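You operate a simulated robot arm through the tools that you are given. There is no shell and no other tool. Be economical: measure what you need, move in short steps, check, and stop when the job is done.

You run a simulated robot arm. Do the job below in one go: nothing can be reset, and whatever is moved stays where it is left.

## Task
Put the green take-up housing on the beige blue-band ply.

It is judged by the outcome, as a careful person would: the job done as asked, and still so three seconds after it is handed in. It fails if anything else is knocked over, pushed out of place, dropped, spilled or broken.

## Robot
A 7-joint arm with a two-finger parallel gripper, fixed in place. Base frame: the origin is at the foot of the arm, x ahead of it, y to its left, z up; the work surface is at about z = 0. Units: cm, degrees, N and s.
With the tool pointing down near the work surface it reaches from about 24 to 62 cm from the base axis. Its first joint turns from -66.0 to 66.0 degrees. Payload 2.6 kg.
The tool frame sits at the grasp point between the pads (the TCP): z along the fingers, y along the line on which they close. The tips reach 3 cm beyond it. Largest opening 9.4 cm; finger width 2.8, thickness 1; the body of the gripper, 5 by 9.6 cm, starts 5.5 cm behind the TCP.
Orientation is told as [roll, pitch, yaw] about the base's x, y, z axes, in that order, counted from this pose: with the fingers straight down and closing along the base's y, the tool's x points along the base's -x, its y along +y and its z along -z.

## Interface
- The arm moves only by the tool play_rows. Its argument "targets" is a list of rows, each a list of 7 numbers: the shift along the tool's x, y, z in units of 200 mm (1.0 is 200 mm), then the turn, a rotation vector about the tool's x, y, z in units of 120 degrees (1.0 is 120 degrees), then the opening, from 0 (shut) to 1 (fully open). In form: [[dx, dy, dz, wx, wy, wz, gripper], ...]. A call has 1 to 12 rows; each row is the pose to reach, as a shift and turn from the pose commanded when the call began, along the tool's axes at that moment. A call with a number of a shift or a turn outside -1 to 1 is refused whole. A row lasts 0.2 s, in which the tool goes at most 5 cm and 8.6 degrees; a call with a longer step from one row to the next is refused whole, and so is a gripper value outside its range. Where a pose cannot be reached the arm comes as near as it can. A force on the tool above 40 N (or 10 N above the force at the start of the call, whichever is more), or a blocked arm, ends the call early, and 0.2 s more pass. The fingers move at their own pace (about 7.2 cm/s each) and stop on an object; they squeeze with about 24 N. The grip force told is the motor's: it shows also when the fingers shut on nothing. Time passes only in rows, and 0.2 s behind the last, so rows that repeat a pose let the fingers close. It gives the time, the measured TCP pose, the force on the tool (base axes), the opening and the grip force at its end, in the units of the frame above (readings bear some noise), and new pictures: "pictures" is both (left out), scene, wrist or none.
- Cameras (640 x 400 px; columns grow to the right, rows downward): "scene" is fixed at [3.91, 43.67, 55.65]; the picture's right is [-0.73, -0.68, 0.00], its down [-0.45, 0.48, -0.76] and it looks along [0.51, -0.55, -0.65] (base axes); focal length 313 px, centre (320, 200). "wrist" rides on the gripper at [7.6, 1.4, -10.2] in the tool frame; the picture's right is [-0.18, 0.98, 0.00], its down [-0.75, -0.14, -0.64] and it looks along [-0.63, -0.12, 0.77] (tool axes); focal length 243 px, centre (320, 200). There is no depth. A picture from a camera that has moved, and an enlarged one, comes with that camera's place and axes in the base frame and with its lens.
- close_up(camera, box): a new picture of the part [left, top, right, bottom] of that camera's present view, enlarged. No time passes.
- sign_off(): hands the job in; it is judged then, once.

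Go step by step. Nothing tells you positions but the pictures and the camera data: compare them with the known pose of the tool, close in by small moves and look again before you grip or let go. The budget is 90 turns and 170 pictures, counting those below and the enlarged ones. Unless the task says otherwise, let go and move clear before handing in, and close with one line.

The tools are called after "Call:" as a command line: name --pt "numbers of a row" for each row, then --argument value for the rest, lists and objects as JSON in quotes. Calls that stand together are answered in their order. play_rows: Moves the arm, as the interface text tells. Its arguments: {"type":"object","properties":{"targets":{"type":"array"},"pictures":{"type":"string","enum":["both","scene","wrist","none"]}},"required":["targets"]} The other tools are called the same way: close_up (camera, box) takes an enlarged picture of a part of a camera's view; sign_off () hands the job in.

At the start:

```text
time: 0.0
tcp_pos: [38.81, -5.53, 27.7]
tool_rot: [-0.1, 0.0, 0.0]
force: [0.1, -1.6, 0.0]
grip_width: 9.43
finger_force: 0.2
```

scene: 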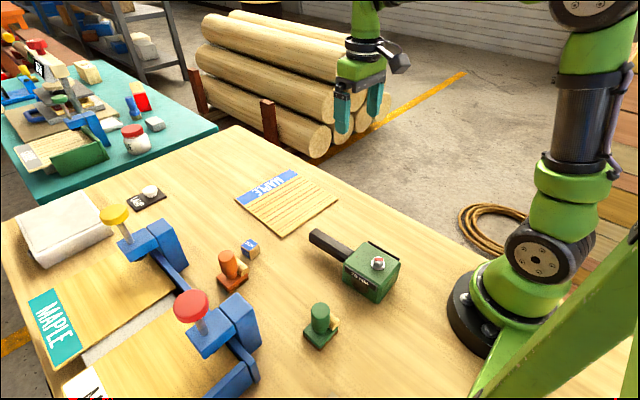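
wrist: 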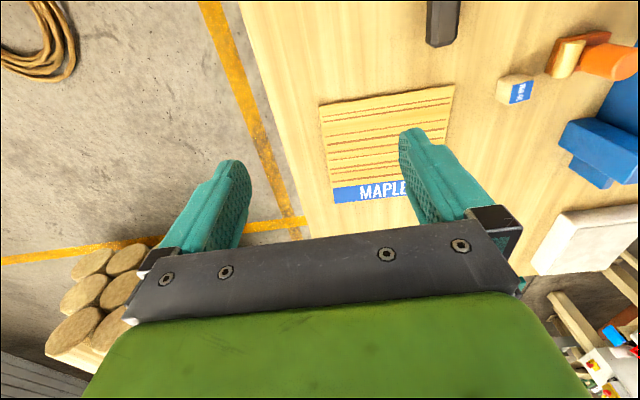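

I see a blue-band board (MAPLE) and two green objects: a box with a dark handle, and a small green cylinder part. I'll enlarge both to tell which is the take-up housing.

Call:
close_up --camera "scene" --box '[290, 215, 418, 355]'

Call:
close_up --camera "scene" --box '[200, 150, 360, 250]'

```text
2.86 times, centred on (354, 285) of scene
camera zoom: at [3.91, 43.67, 55.65], right [-0.73, -0.68, 0.0], down [-0.45, 0.48, -0.76], along [0.51, -0.55, -0.65], focal length 894 px, centre (223, -43)
```

zoom: 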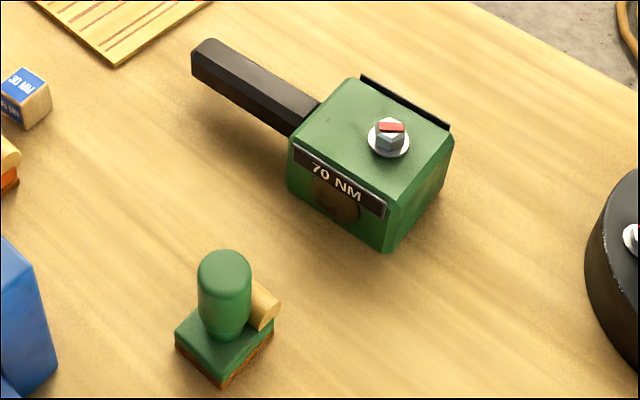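

```text
4.00 times, centred on (280, 200) of scene
camera zoom: at [3.91, 43.67, 55.65], right [-0.73, -0.68, 0.0], down [-0.45, 0.48, -0.76], along [0.51, -0.55, -0.65], focal length 1251 px, centre (480, 200)
```

zoom: 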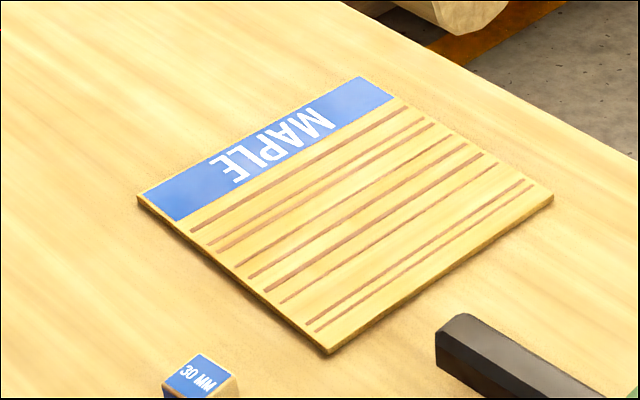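

The green box with the dark handle ("70 NM") is the take-up housing. I estimate the box at x 18–27, y 3–12, about 4.5 high, with the handle running along +x at y≈8.6 out to x≈38, and the board centred near (54, 3). I'll move above the handle and look.

Call:
play_rows --pt "0.09 0.14 0.06 0 0 0 1" --pt "0.18 0.28 0.12 0 0 0 1" --pt "0.27 0.42 0.18 0 0 0 1" --pt "0.36 0.56 0.24 0 0 0 1" --pt "0.44 0.7 0.28 0 0 0 1" --pt "0.44 0.7 0.28 0 0 0 1"

```text
time: 1.4
tcp_pos: [29.86, 8.49, 22.12]
tool_rot: [0.0, 0.0, -0.1]
force: [-0.2, -0.5, -0.4]
grip_width: 9.39
finger_force: 0.0
camera wrist: at [22.31, 9.82, 32.44], right [0.18, 0.98, 0.0], down [0.75, -0.14, 0.64], along [0.63, -0.12, -0.77], focal length 243 px, centre (320, 200)
```

scene: 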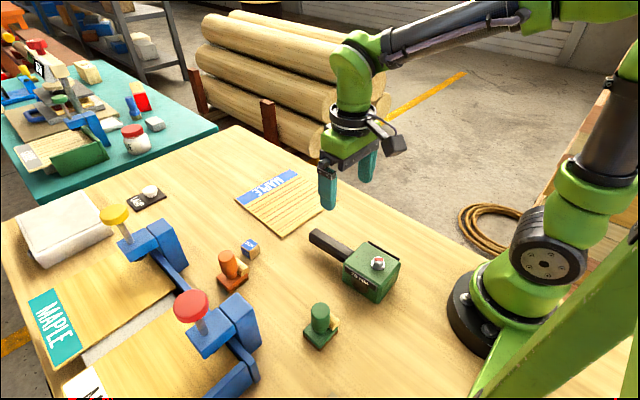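
wrist: 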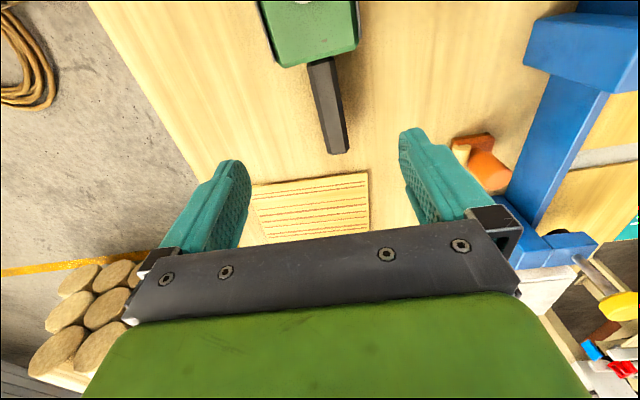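

The wrist view puts the housing at y≈4.8–12.7, turned about +3°. A grip across the box body near its weight looks possible, so I'll move back toward the base to see the whole box.

Call:
play_rows --pt "0.13 0.01 0.0 0 0 0 1" --pt "0.27 0.015 0.0 0 0 0 1" --pt "0.27 0.015 0.0 0 0 0 1"

Call:
close_up --camera "wrist" --box '[220, 0, 420, 125]'

```text
time: 2.2
tcp_pos: [24.43, 8.96, 22.0]
tool_rot: [0.0, 0.0, 0.0]
force: [0.0, -0.3, -0.1]
grip_width: 9.39
finger_force: 0.1
camera wrist: at [16.9, 10.22, 32.3], right [0.18, 0.98, 0.0], down [0.75, -0.14, 0.64], along [0.63, -0.12, -0.77], focal length 243 px, centre (320, 200)
```

scene: 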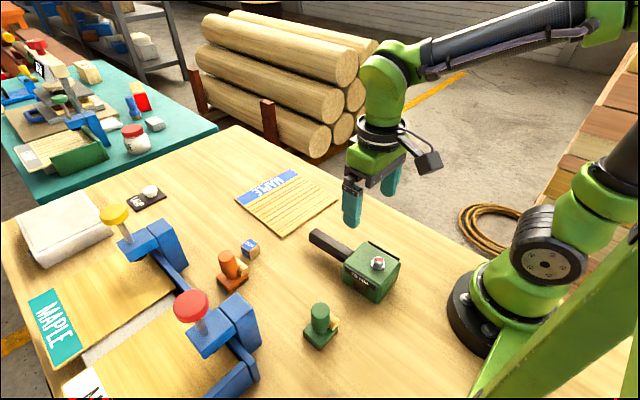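
wrist: 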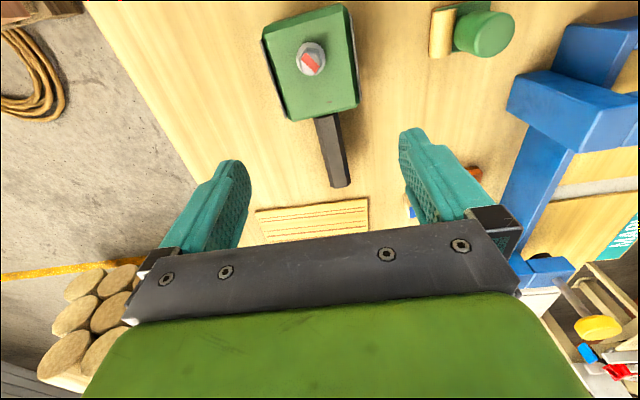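

```text
3.20 times, centred on (320, 62) of wrist
camera zoom: at [16.9, 10.22, 32.3], right [0.18, 0.98, 0.0], down [0.75, -0.14, 0.64], along [0.63, -0.12, -0.77], focal length 776 px, centre (320, 640)
```

zoom: 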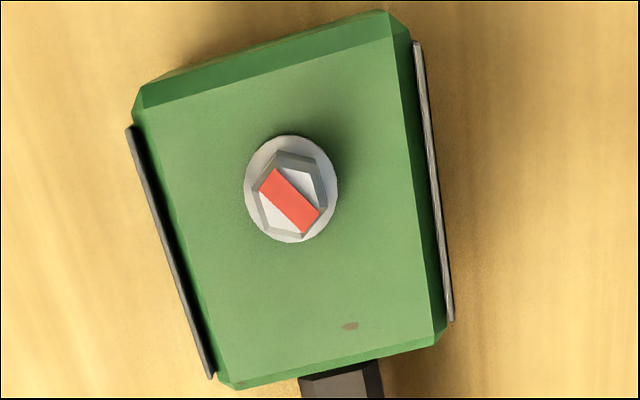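

The side plates make the box nearly as wide as the gripper opens (≈8.9 cm), so I'll try the handle, close to the box, instead. I'll descend above it with +2.6° of yaw and check before going lower.

Call:
play_rows --pt "-0.08 0 0.1 0 0 -0.01 1" --pt "-0.16 0 0.3 0 0 -0.0217 1" --pt "-0.228 -0.005 0.5 0 0 -0.0217 1" --pt "-0.228 -0.005 0.68 0 0 -0.0217 1" --pt "-0.228 -0.005 0.68 0 0 -0.0217 1"

Call:
close_up --camera "scene" --box '[280, 185, 440, 310]'

```text
time: 3.4
tcp_pos: [29.33, 8.71, 8.47]
tool_rot: [0.0, 0.1, 2.7]
force: [-0.1, -1.1, 0.1]
grip_width: 9.39
finger_force: 0.1
camera wrist: at [21.64, 9.75, 18.75], right [0.14, 0.99, 0.0], down [0.76, -0.11, 0.64], along [0.64, -0.09, -0.77], focal length 243 px, centre (320, 200)
```

scene: 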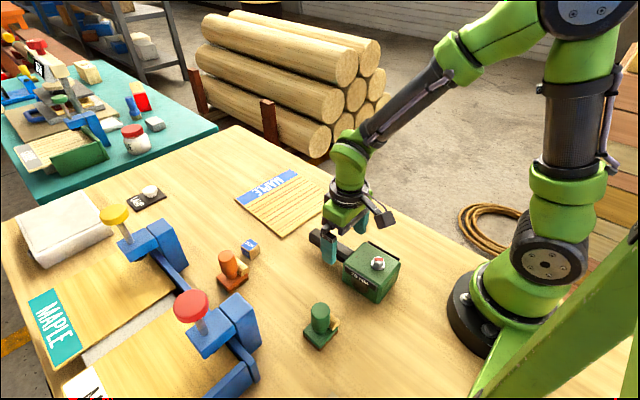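
wrist: 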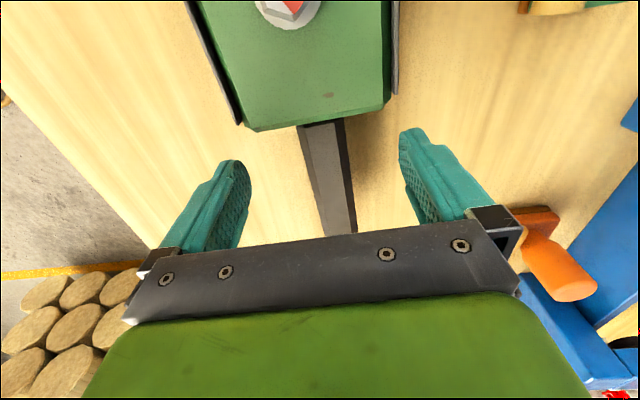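

```text
3.20 times, centred on (360, 248) of scene
camera zoom: at [3.91, 43.67, 55.65], right [-0.73, -0.68, 0.0], down [-0.45, 0.48, -0.76], along [0.51, -0.55, -0.65], focal length 1001 px, centre (192, 48)
```

zoom: 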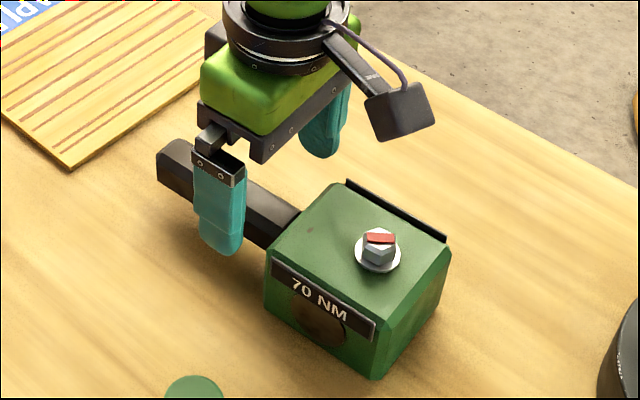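

The handle runs between the fingers, about 0.3 cm toward +y. I'll correct that and lower to the handle with the fingers open.

Call:
play_rows --pt "0.01 0.015 0.1 0 0 0 1" --pt "0.01 0.015 0.2 0 0 0 1" --pt "0.01 0.015 0.255 0 0 0 1" --pt "0.01 0.015 0.255 0 0 0 1" --pictures "wrist"

Call:
close_up --camera "scene" --box '[280, 185, 440, 310]'

```text
time: 4.4
tcp_pos: [29.01, 8.96, 3.39]
tool_rot: [0.0, 0.0, 2.6]
force: [0.2, -0.1, 0.2]
grip_width: 9.39
finger_force: 0.1
camera wrist: at [21.34, 9.96, 13.69], right [0.14, 0.99, 0.0], down [0.76, -0.11, 0.64], along [0.64, -0.09, -0.77], focal length 243 px, centre (320, 200)
```

wrist: 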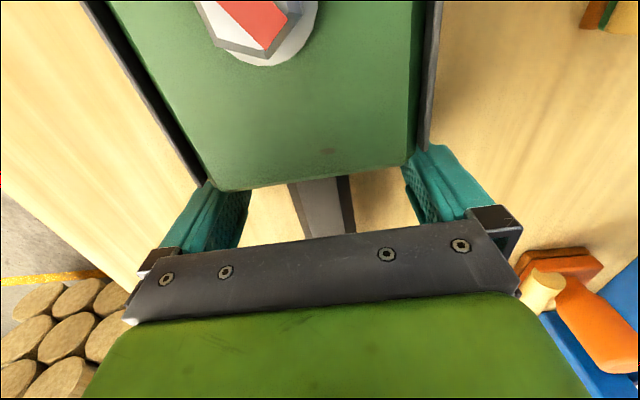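

```text
3.20 times, centred on (360, 248) of scene
camera zoom: at [3.91, 43.67, 55.65], right [-0.73, -0.68, 0.0], down [-0.45, 0.48, -0.76], along [0.51, -0.55, -0.65], focal length 1001 px, centre (192, 48)
```

zoom: 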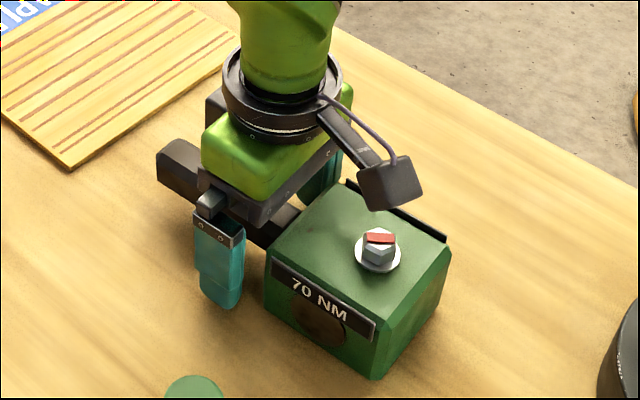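

The fingers straddle the handle just off the box face and nothing is touching. I'll close the grip.

Call:
play_rows --pt "0 0 0 0 0 0 0.5" --pt "0 0 0 0 0 0 0.25" --pt "0 0 0 0 0 0 0" --pt "0 0 0 0 0 0 0" --pt "0 0 0 0 0 0 0" --pt "0 0 0 0 0 0 0" --pictures "wrist"

```text
time: 5.8
tcp_pos: [28.98, 8.96, 3.42]
tool_rot: [0.0, 0.1, 2.6]
force: [0.0, 2.2, 0.6]
grip_width: 3.42
finger_force: 23.9
camera wrist: at [21.35, 9.97, 13.71], right [0.14, 0.99, 0.0], down [0.76, -0.11, 0.64], along [0.64, -0.09, -0.77], focal length 243 px, centre (320, 200)
```

wrist: 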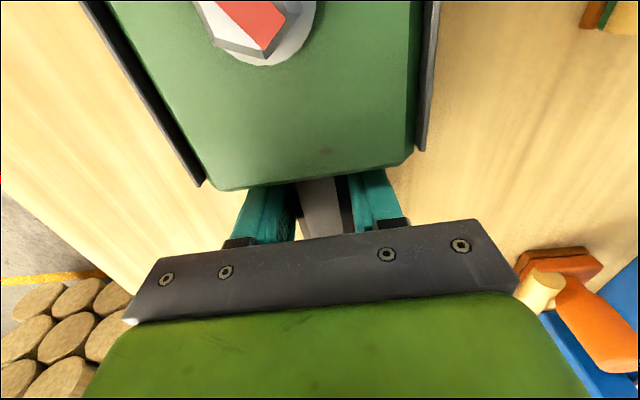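

The handle is gripped at 3.4 cm width. I'll lift slightly to check weight and sag.

Call:
play_rows --pt "0 0 -0.03 0 0 0 0" --pt "0 0 -0.06 0 0 0 0" --pt "0 0 -0.09 0 0 0 0" --pt "0 0 -0.09 0 0 0 0" --pictures "wrist"

Call:
close_up --camera "scene" --box '[280, 185, 440, 310]'

```text
time: 6.8
tcp_pos: [28.78, 9.04, 5.15]
tool_rot: [0.0, 0.1, 2.6]
force: [-0.5, -0.7, -7.8]
grip_width: 3.43
finger_force: 23.7
camera wrist: at [21.28, 10.05, 15.48], right [0.14, 0.99, 0.0], down [0.76, -0.11, 0.64], along [0.64, -0.09, -0.77], focal length 243 px, centre (320, 200)
```

wrist: 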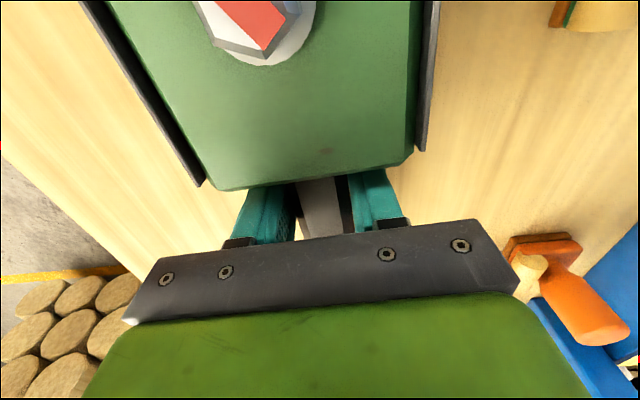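

```text
3.20 times, centred on (360, 248) of scene
camera zoom: at [3.91, 43.67, 55.65], right [-0.73, -0.68, 0.0], down [-0.45, 0.48, -0.76], along [0.51, -0.55, -0.65], focal length 1001 px, centre (192, 48)
```

zoom: 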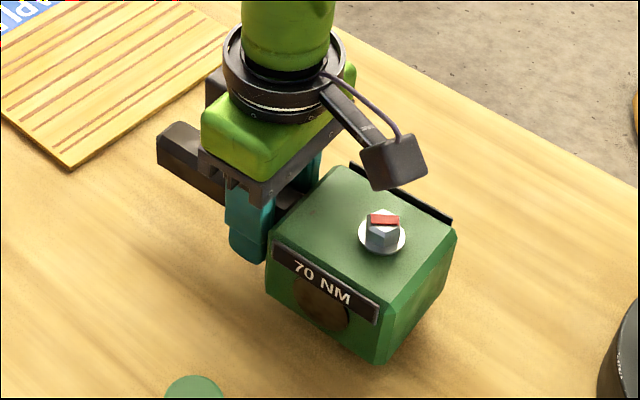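

The housing hangs level (~0.8 kg) with no slip. I'll raise it and carry it toward the board gently.

Call:
play_rows --pt "0 0 -0.08 0 0 0 0" --pt "0 0 -0.16 0 0 0 0" --pt "-0.08 -0.02 -0.2 0 0 0 0" --pt "-0.2 -0.05 -0.2 0 0 0 0" --pt "-0.32 -0.08 -0.2 0 0 0 0" --pt "-0.44 -0.11 -0.2 0 0 0 0" --pt "-0.56 -0.138 -0.2 0 0 0 0" --pt "-0.675 -0.165 -0.2 0 0 0 0" --pictures "none"

Call:
play_rows --pt "-0.1 -0.025 0 0 0 0 0" --pt "-0.22 -0.055 0 0 0 0 0" --pt "-0.34 -0.085 0 0 0 0 0" --pt "-0.46 -0.113 0 0 0 0 0" --pt "-0.58 -0.143 0 0 0 0 0" --pt "-0.67 -0.165 0 0 0 0 0" --pt "-0.67 -0.165 0 0 0 0 0"

Call:
close_up --camera "scene" --box '[200, 110, 392, 230]'

```text
time: 8.6
tcp_pos: [42.56, 6.3, 9.08]
tool_rot: [0.0, 0.1, 2.6]
force: [-0.3, 0.1, -7.6]
grip_width: 3.43
finger_force: 23.9
```

```text
time: 10.2
tcp_pos: [56.02, 3.51, 9.11]
tool_rot: [0.0, 0.0, 2.6]
force: [0.0, 0.2, -7.7]
grip_width: 3.46
finger_force: 24.0
camera wrist: at [48.43, 4.54, 19.4], right [0.14, 0.99, 0.0], down [0.76, -0.11, 0.64], along [0.64, -0.09, -0.77], focal length 243 px, centre (320, 200)
```

scene: 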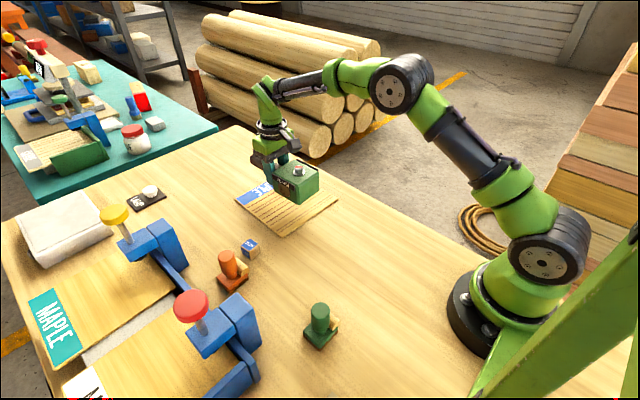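
wrist: 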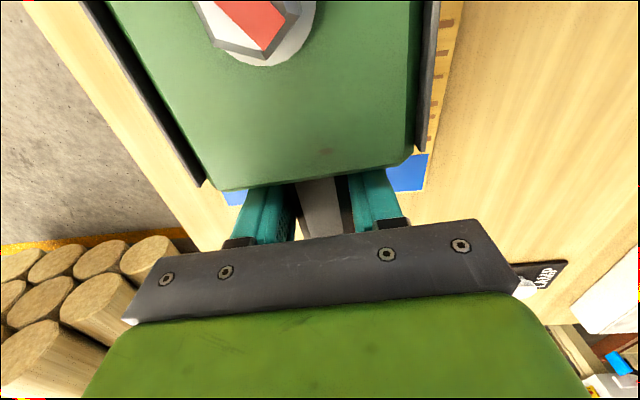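

```text
3.33 times, centred on (296, 170) of scene
camera zoom: at [3.92, 43.67, 55.65], right [-0.73, -0.68, 0.0], down [-0.45, 0.48, -0.76], along [0.51, -0.55, -0.65], focal length 1042 px, centre (400, 300)
```

zoom: 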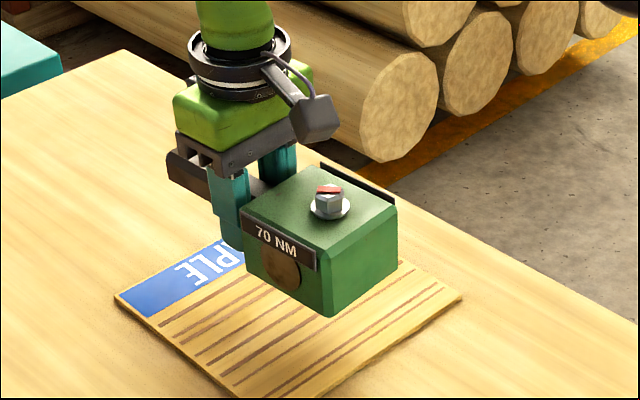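

The housing is over the board and centred in y. I'll lower it close to the board and watch the force.

Call:
play_rows --pt "0 -0.02 0.08 0 0 0 0" --pt "0 -0.02 0.16 0 0 0 0" --pt "0 -0.02 0.215 0 0 0 0" --pt "0 -0.02 0.235 0 0 0 0" --pt "0 -0.02 0.235 0 0 0 0" --pictures "none"

Call:
close_up --camera "scene" --box '[200, 110, 392, 230]'

```text
time: 11.4
tcp_pos: [56.11, 3.21, 4.52]
tool_rot: [-0.1, 0.0, 2.6]
force: [-0.1, -0.9, -7.1]
grip_width: 3.46
finger_force: 24.3
```

```text
3.33 times, centred on (296, 170) of scene
camera zoom: at [3.92, 43.67, 55.65], right [-0.73, -0.68, 0.0], down [-0.45, 0.48, -0.76], along [0.51, -0.55, -0.65], focal length 1042 px, centre (400, 300)
```

zoom: 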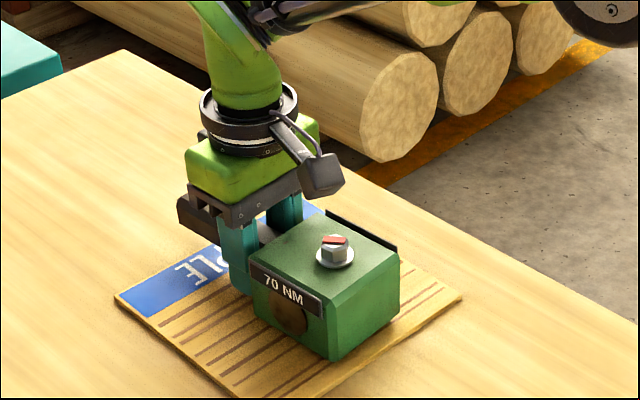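

It is nearly down and still fully carried (7 N). I'll make small steps down until contact.

Call:
play_rows --pt "0 0 0.008 0 0 0 0" --pt "0 0 0.015 0 0 0 0" --pt "0 0 0.015 0 0 0 0" --pictures "none"

```text
time: 12.2
tcp_pos: [56.16, 3.32, 4.21]
tool_rot: [0.0, 0.0, 2.6]
force: [0.3, 0.5, -7.4]
grip_width: 3.44
finger_force: 24.5
```

Still carried, so I'll go a little further down.

Call:
play_rows --pt "0 0 0.006 0 0 0 0" --pt "0 0 0.011 0 0 0 0" --pt "0 0 0.011 0 0 0 0" --pictures "none"

```text
time: 13.0
tcp_pos: [56.11, 3.28, 3.9]
tool_rot: [0.0, 0.1, 2.6]
force: [-2.7, -1.5, 1.6]
grip_width: 3.42
finger_force: 24.0
```

The force has gone from -7.4 to +1.6 N, so the housing rests on the board. I'll open the fingers and then look.

Call:
play_rows --pt "0 0 0 0 0 0 0.5" --pt "0 0 0 0 0 0 0.75" --pt "0 0 0 0 0 0 0.75" --pt "0 0 0 0 0 0 0.75" --pictures "wrist"

Call:
close_up --camera "scene" --box '[200, 110, 392, 230]'

```text
time: 14.0
tcp_pos: [56.23, 3.23, 3.95]
tool_rot: [0.0, 0.0, 2.7]
force: [0.1, -0.1, -0.8]
grip_width: 7.05
finger_force: 0.0
camera wrist: at [48.5, 4.26, 14.26], right [0.14, 0.99, 0.0], down [0.76, -0.11, 0.64], along [0.64, -0.09, -0.77], focal length 243 px, centre (320, 200)
```

wrist: 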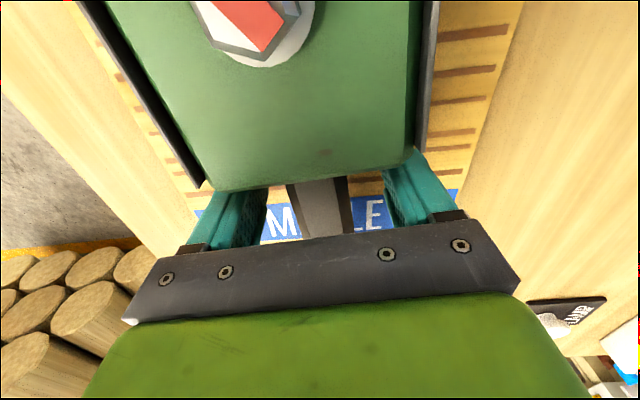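

```text
3.33 times, centred on (296, 170) of scene
camera zoom: at [3.91, 43.67, 55.65], right [-0.73, -0.68, 0.0], down [-0.45, 0.48, -0.76], along [0.51, -0.55, -0.65], focal length 1042 px, centre (400, 300)
```

zoom: 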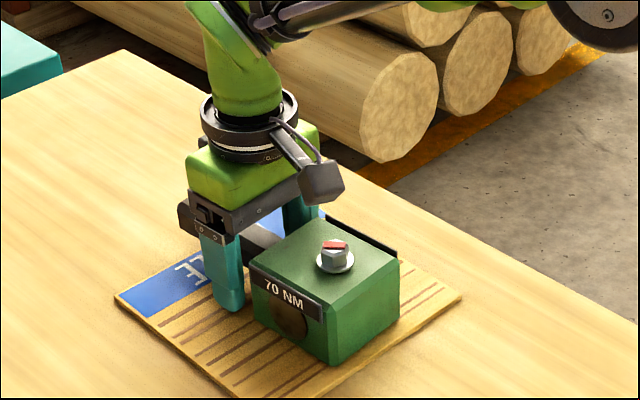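

The housing sits flat on the board and has been released. I'll raise straight up and clear.

Call:
play_rows --pt "0 0 -0.08 0 0 0 0.75" --pt "0 0 -0.22 0 0 0 0.75" --pt "0 0 -0.4 0 0 0 0.75" --pt "0 0 -0.6 0 0 0 0.75" --pt "0.15 0 -0.7 0 0 0 0.75" --pt "0.15 0 -0.7 0 0 0 0.75"

```text
time: 15.4
tcp_pos: [53.08, 3.3, 17.78]
tool_rot: [0.0, 0.0, 2.5]
force: [0.5, -1.2, 0.1]
grip_width: 7.06
finger_force: 0.0
camera wrist: at [45.51, 4.29, 28.15], right [0.14, 0.99, 0.0], down [0.76, -0.11, 0.64], along [0.64, -0.09, -0.77], focal length 243 px, centre (320, 200)
```

scene: 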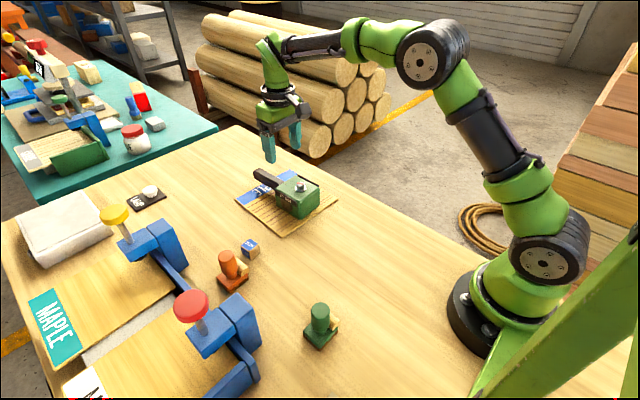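
wrist: 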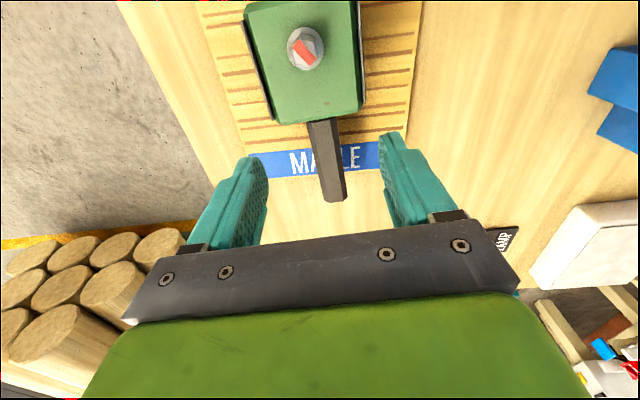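

The housing stands stable on the blue-band board, the arm is clear and nothing else has moved, so I'm handing in.

Call:
sign_off

```text
The job is handed in.
```

The green take-up housing is resting flat on the beige blue-band ply, with only its handle tip reaching about 2 cm past the board's edge; the arm is clear and nothing else was disturbed.
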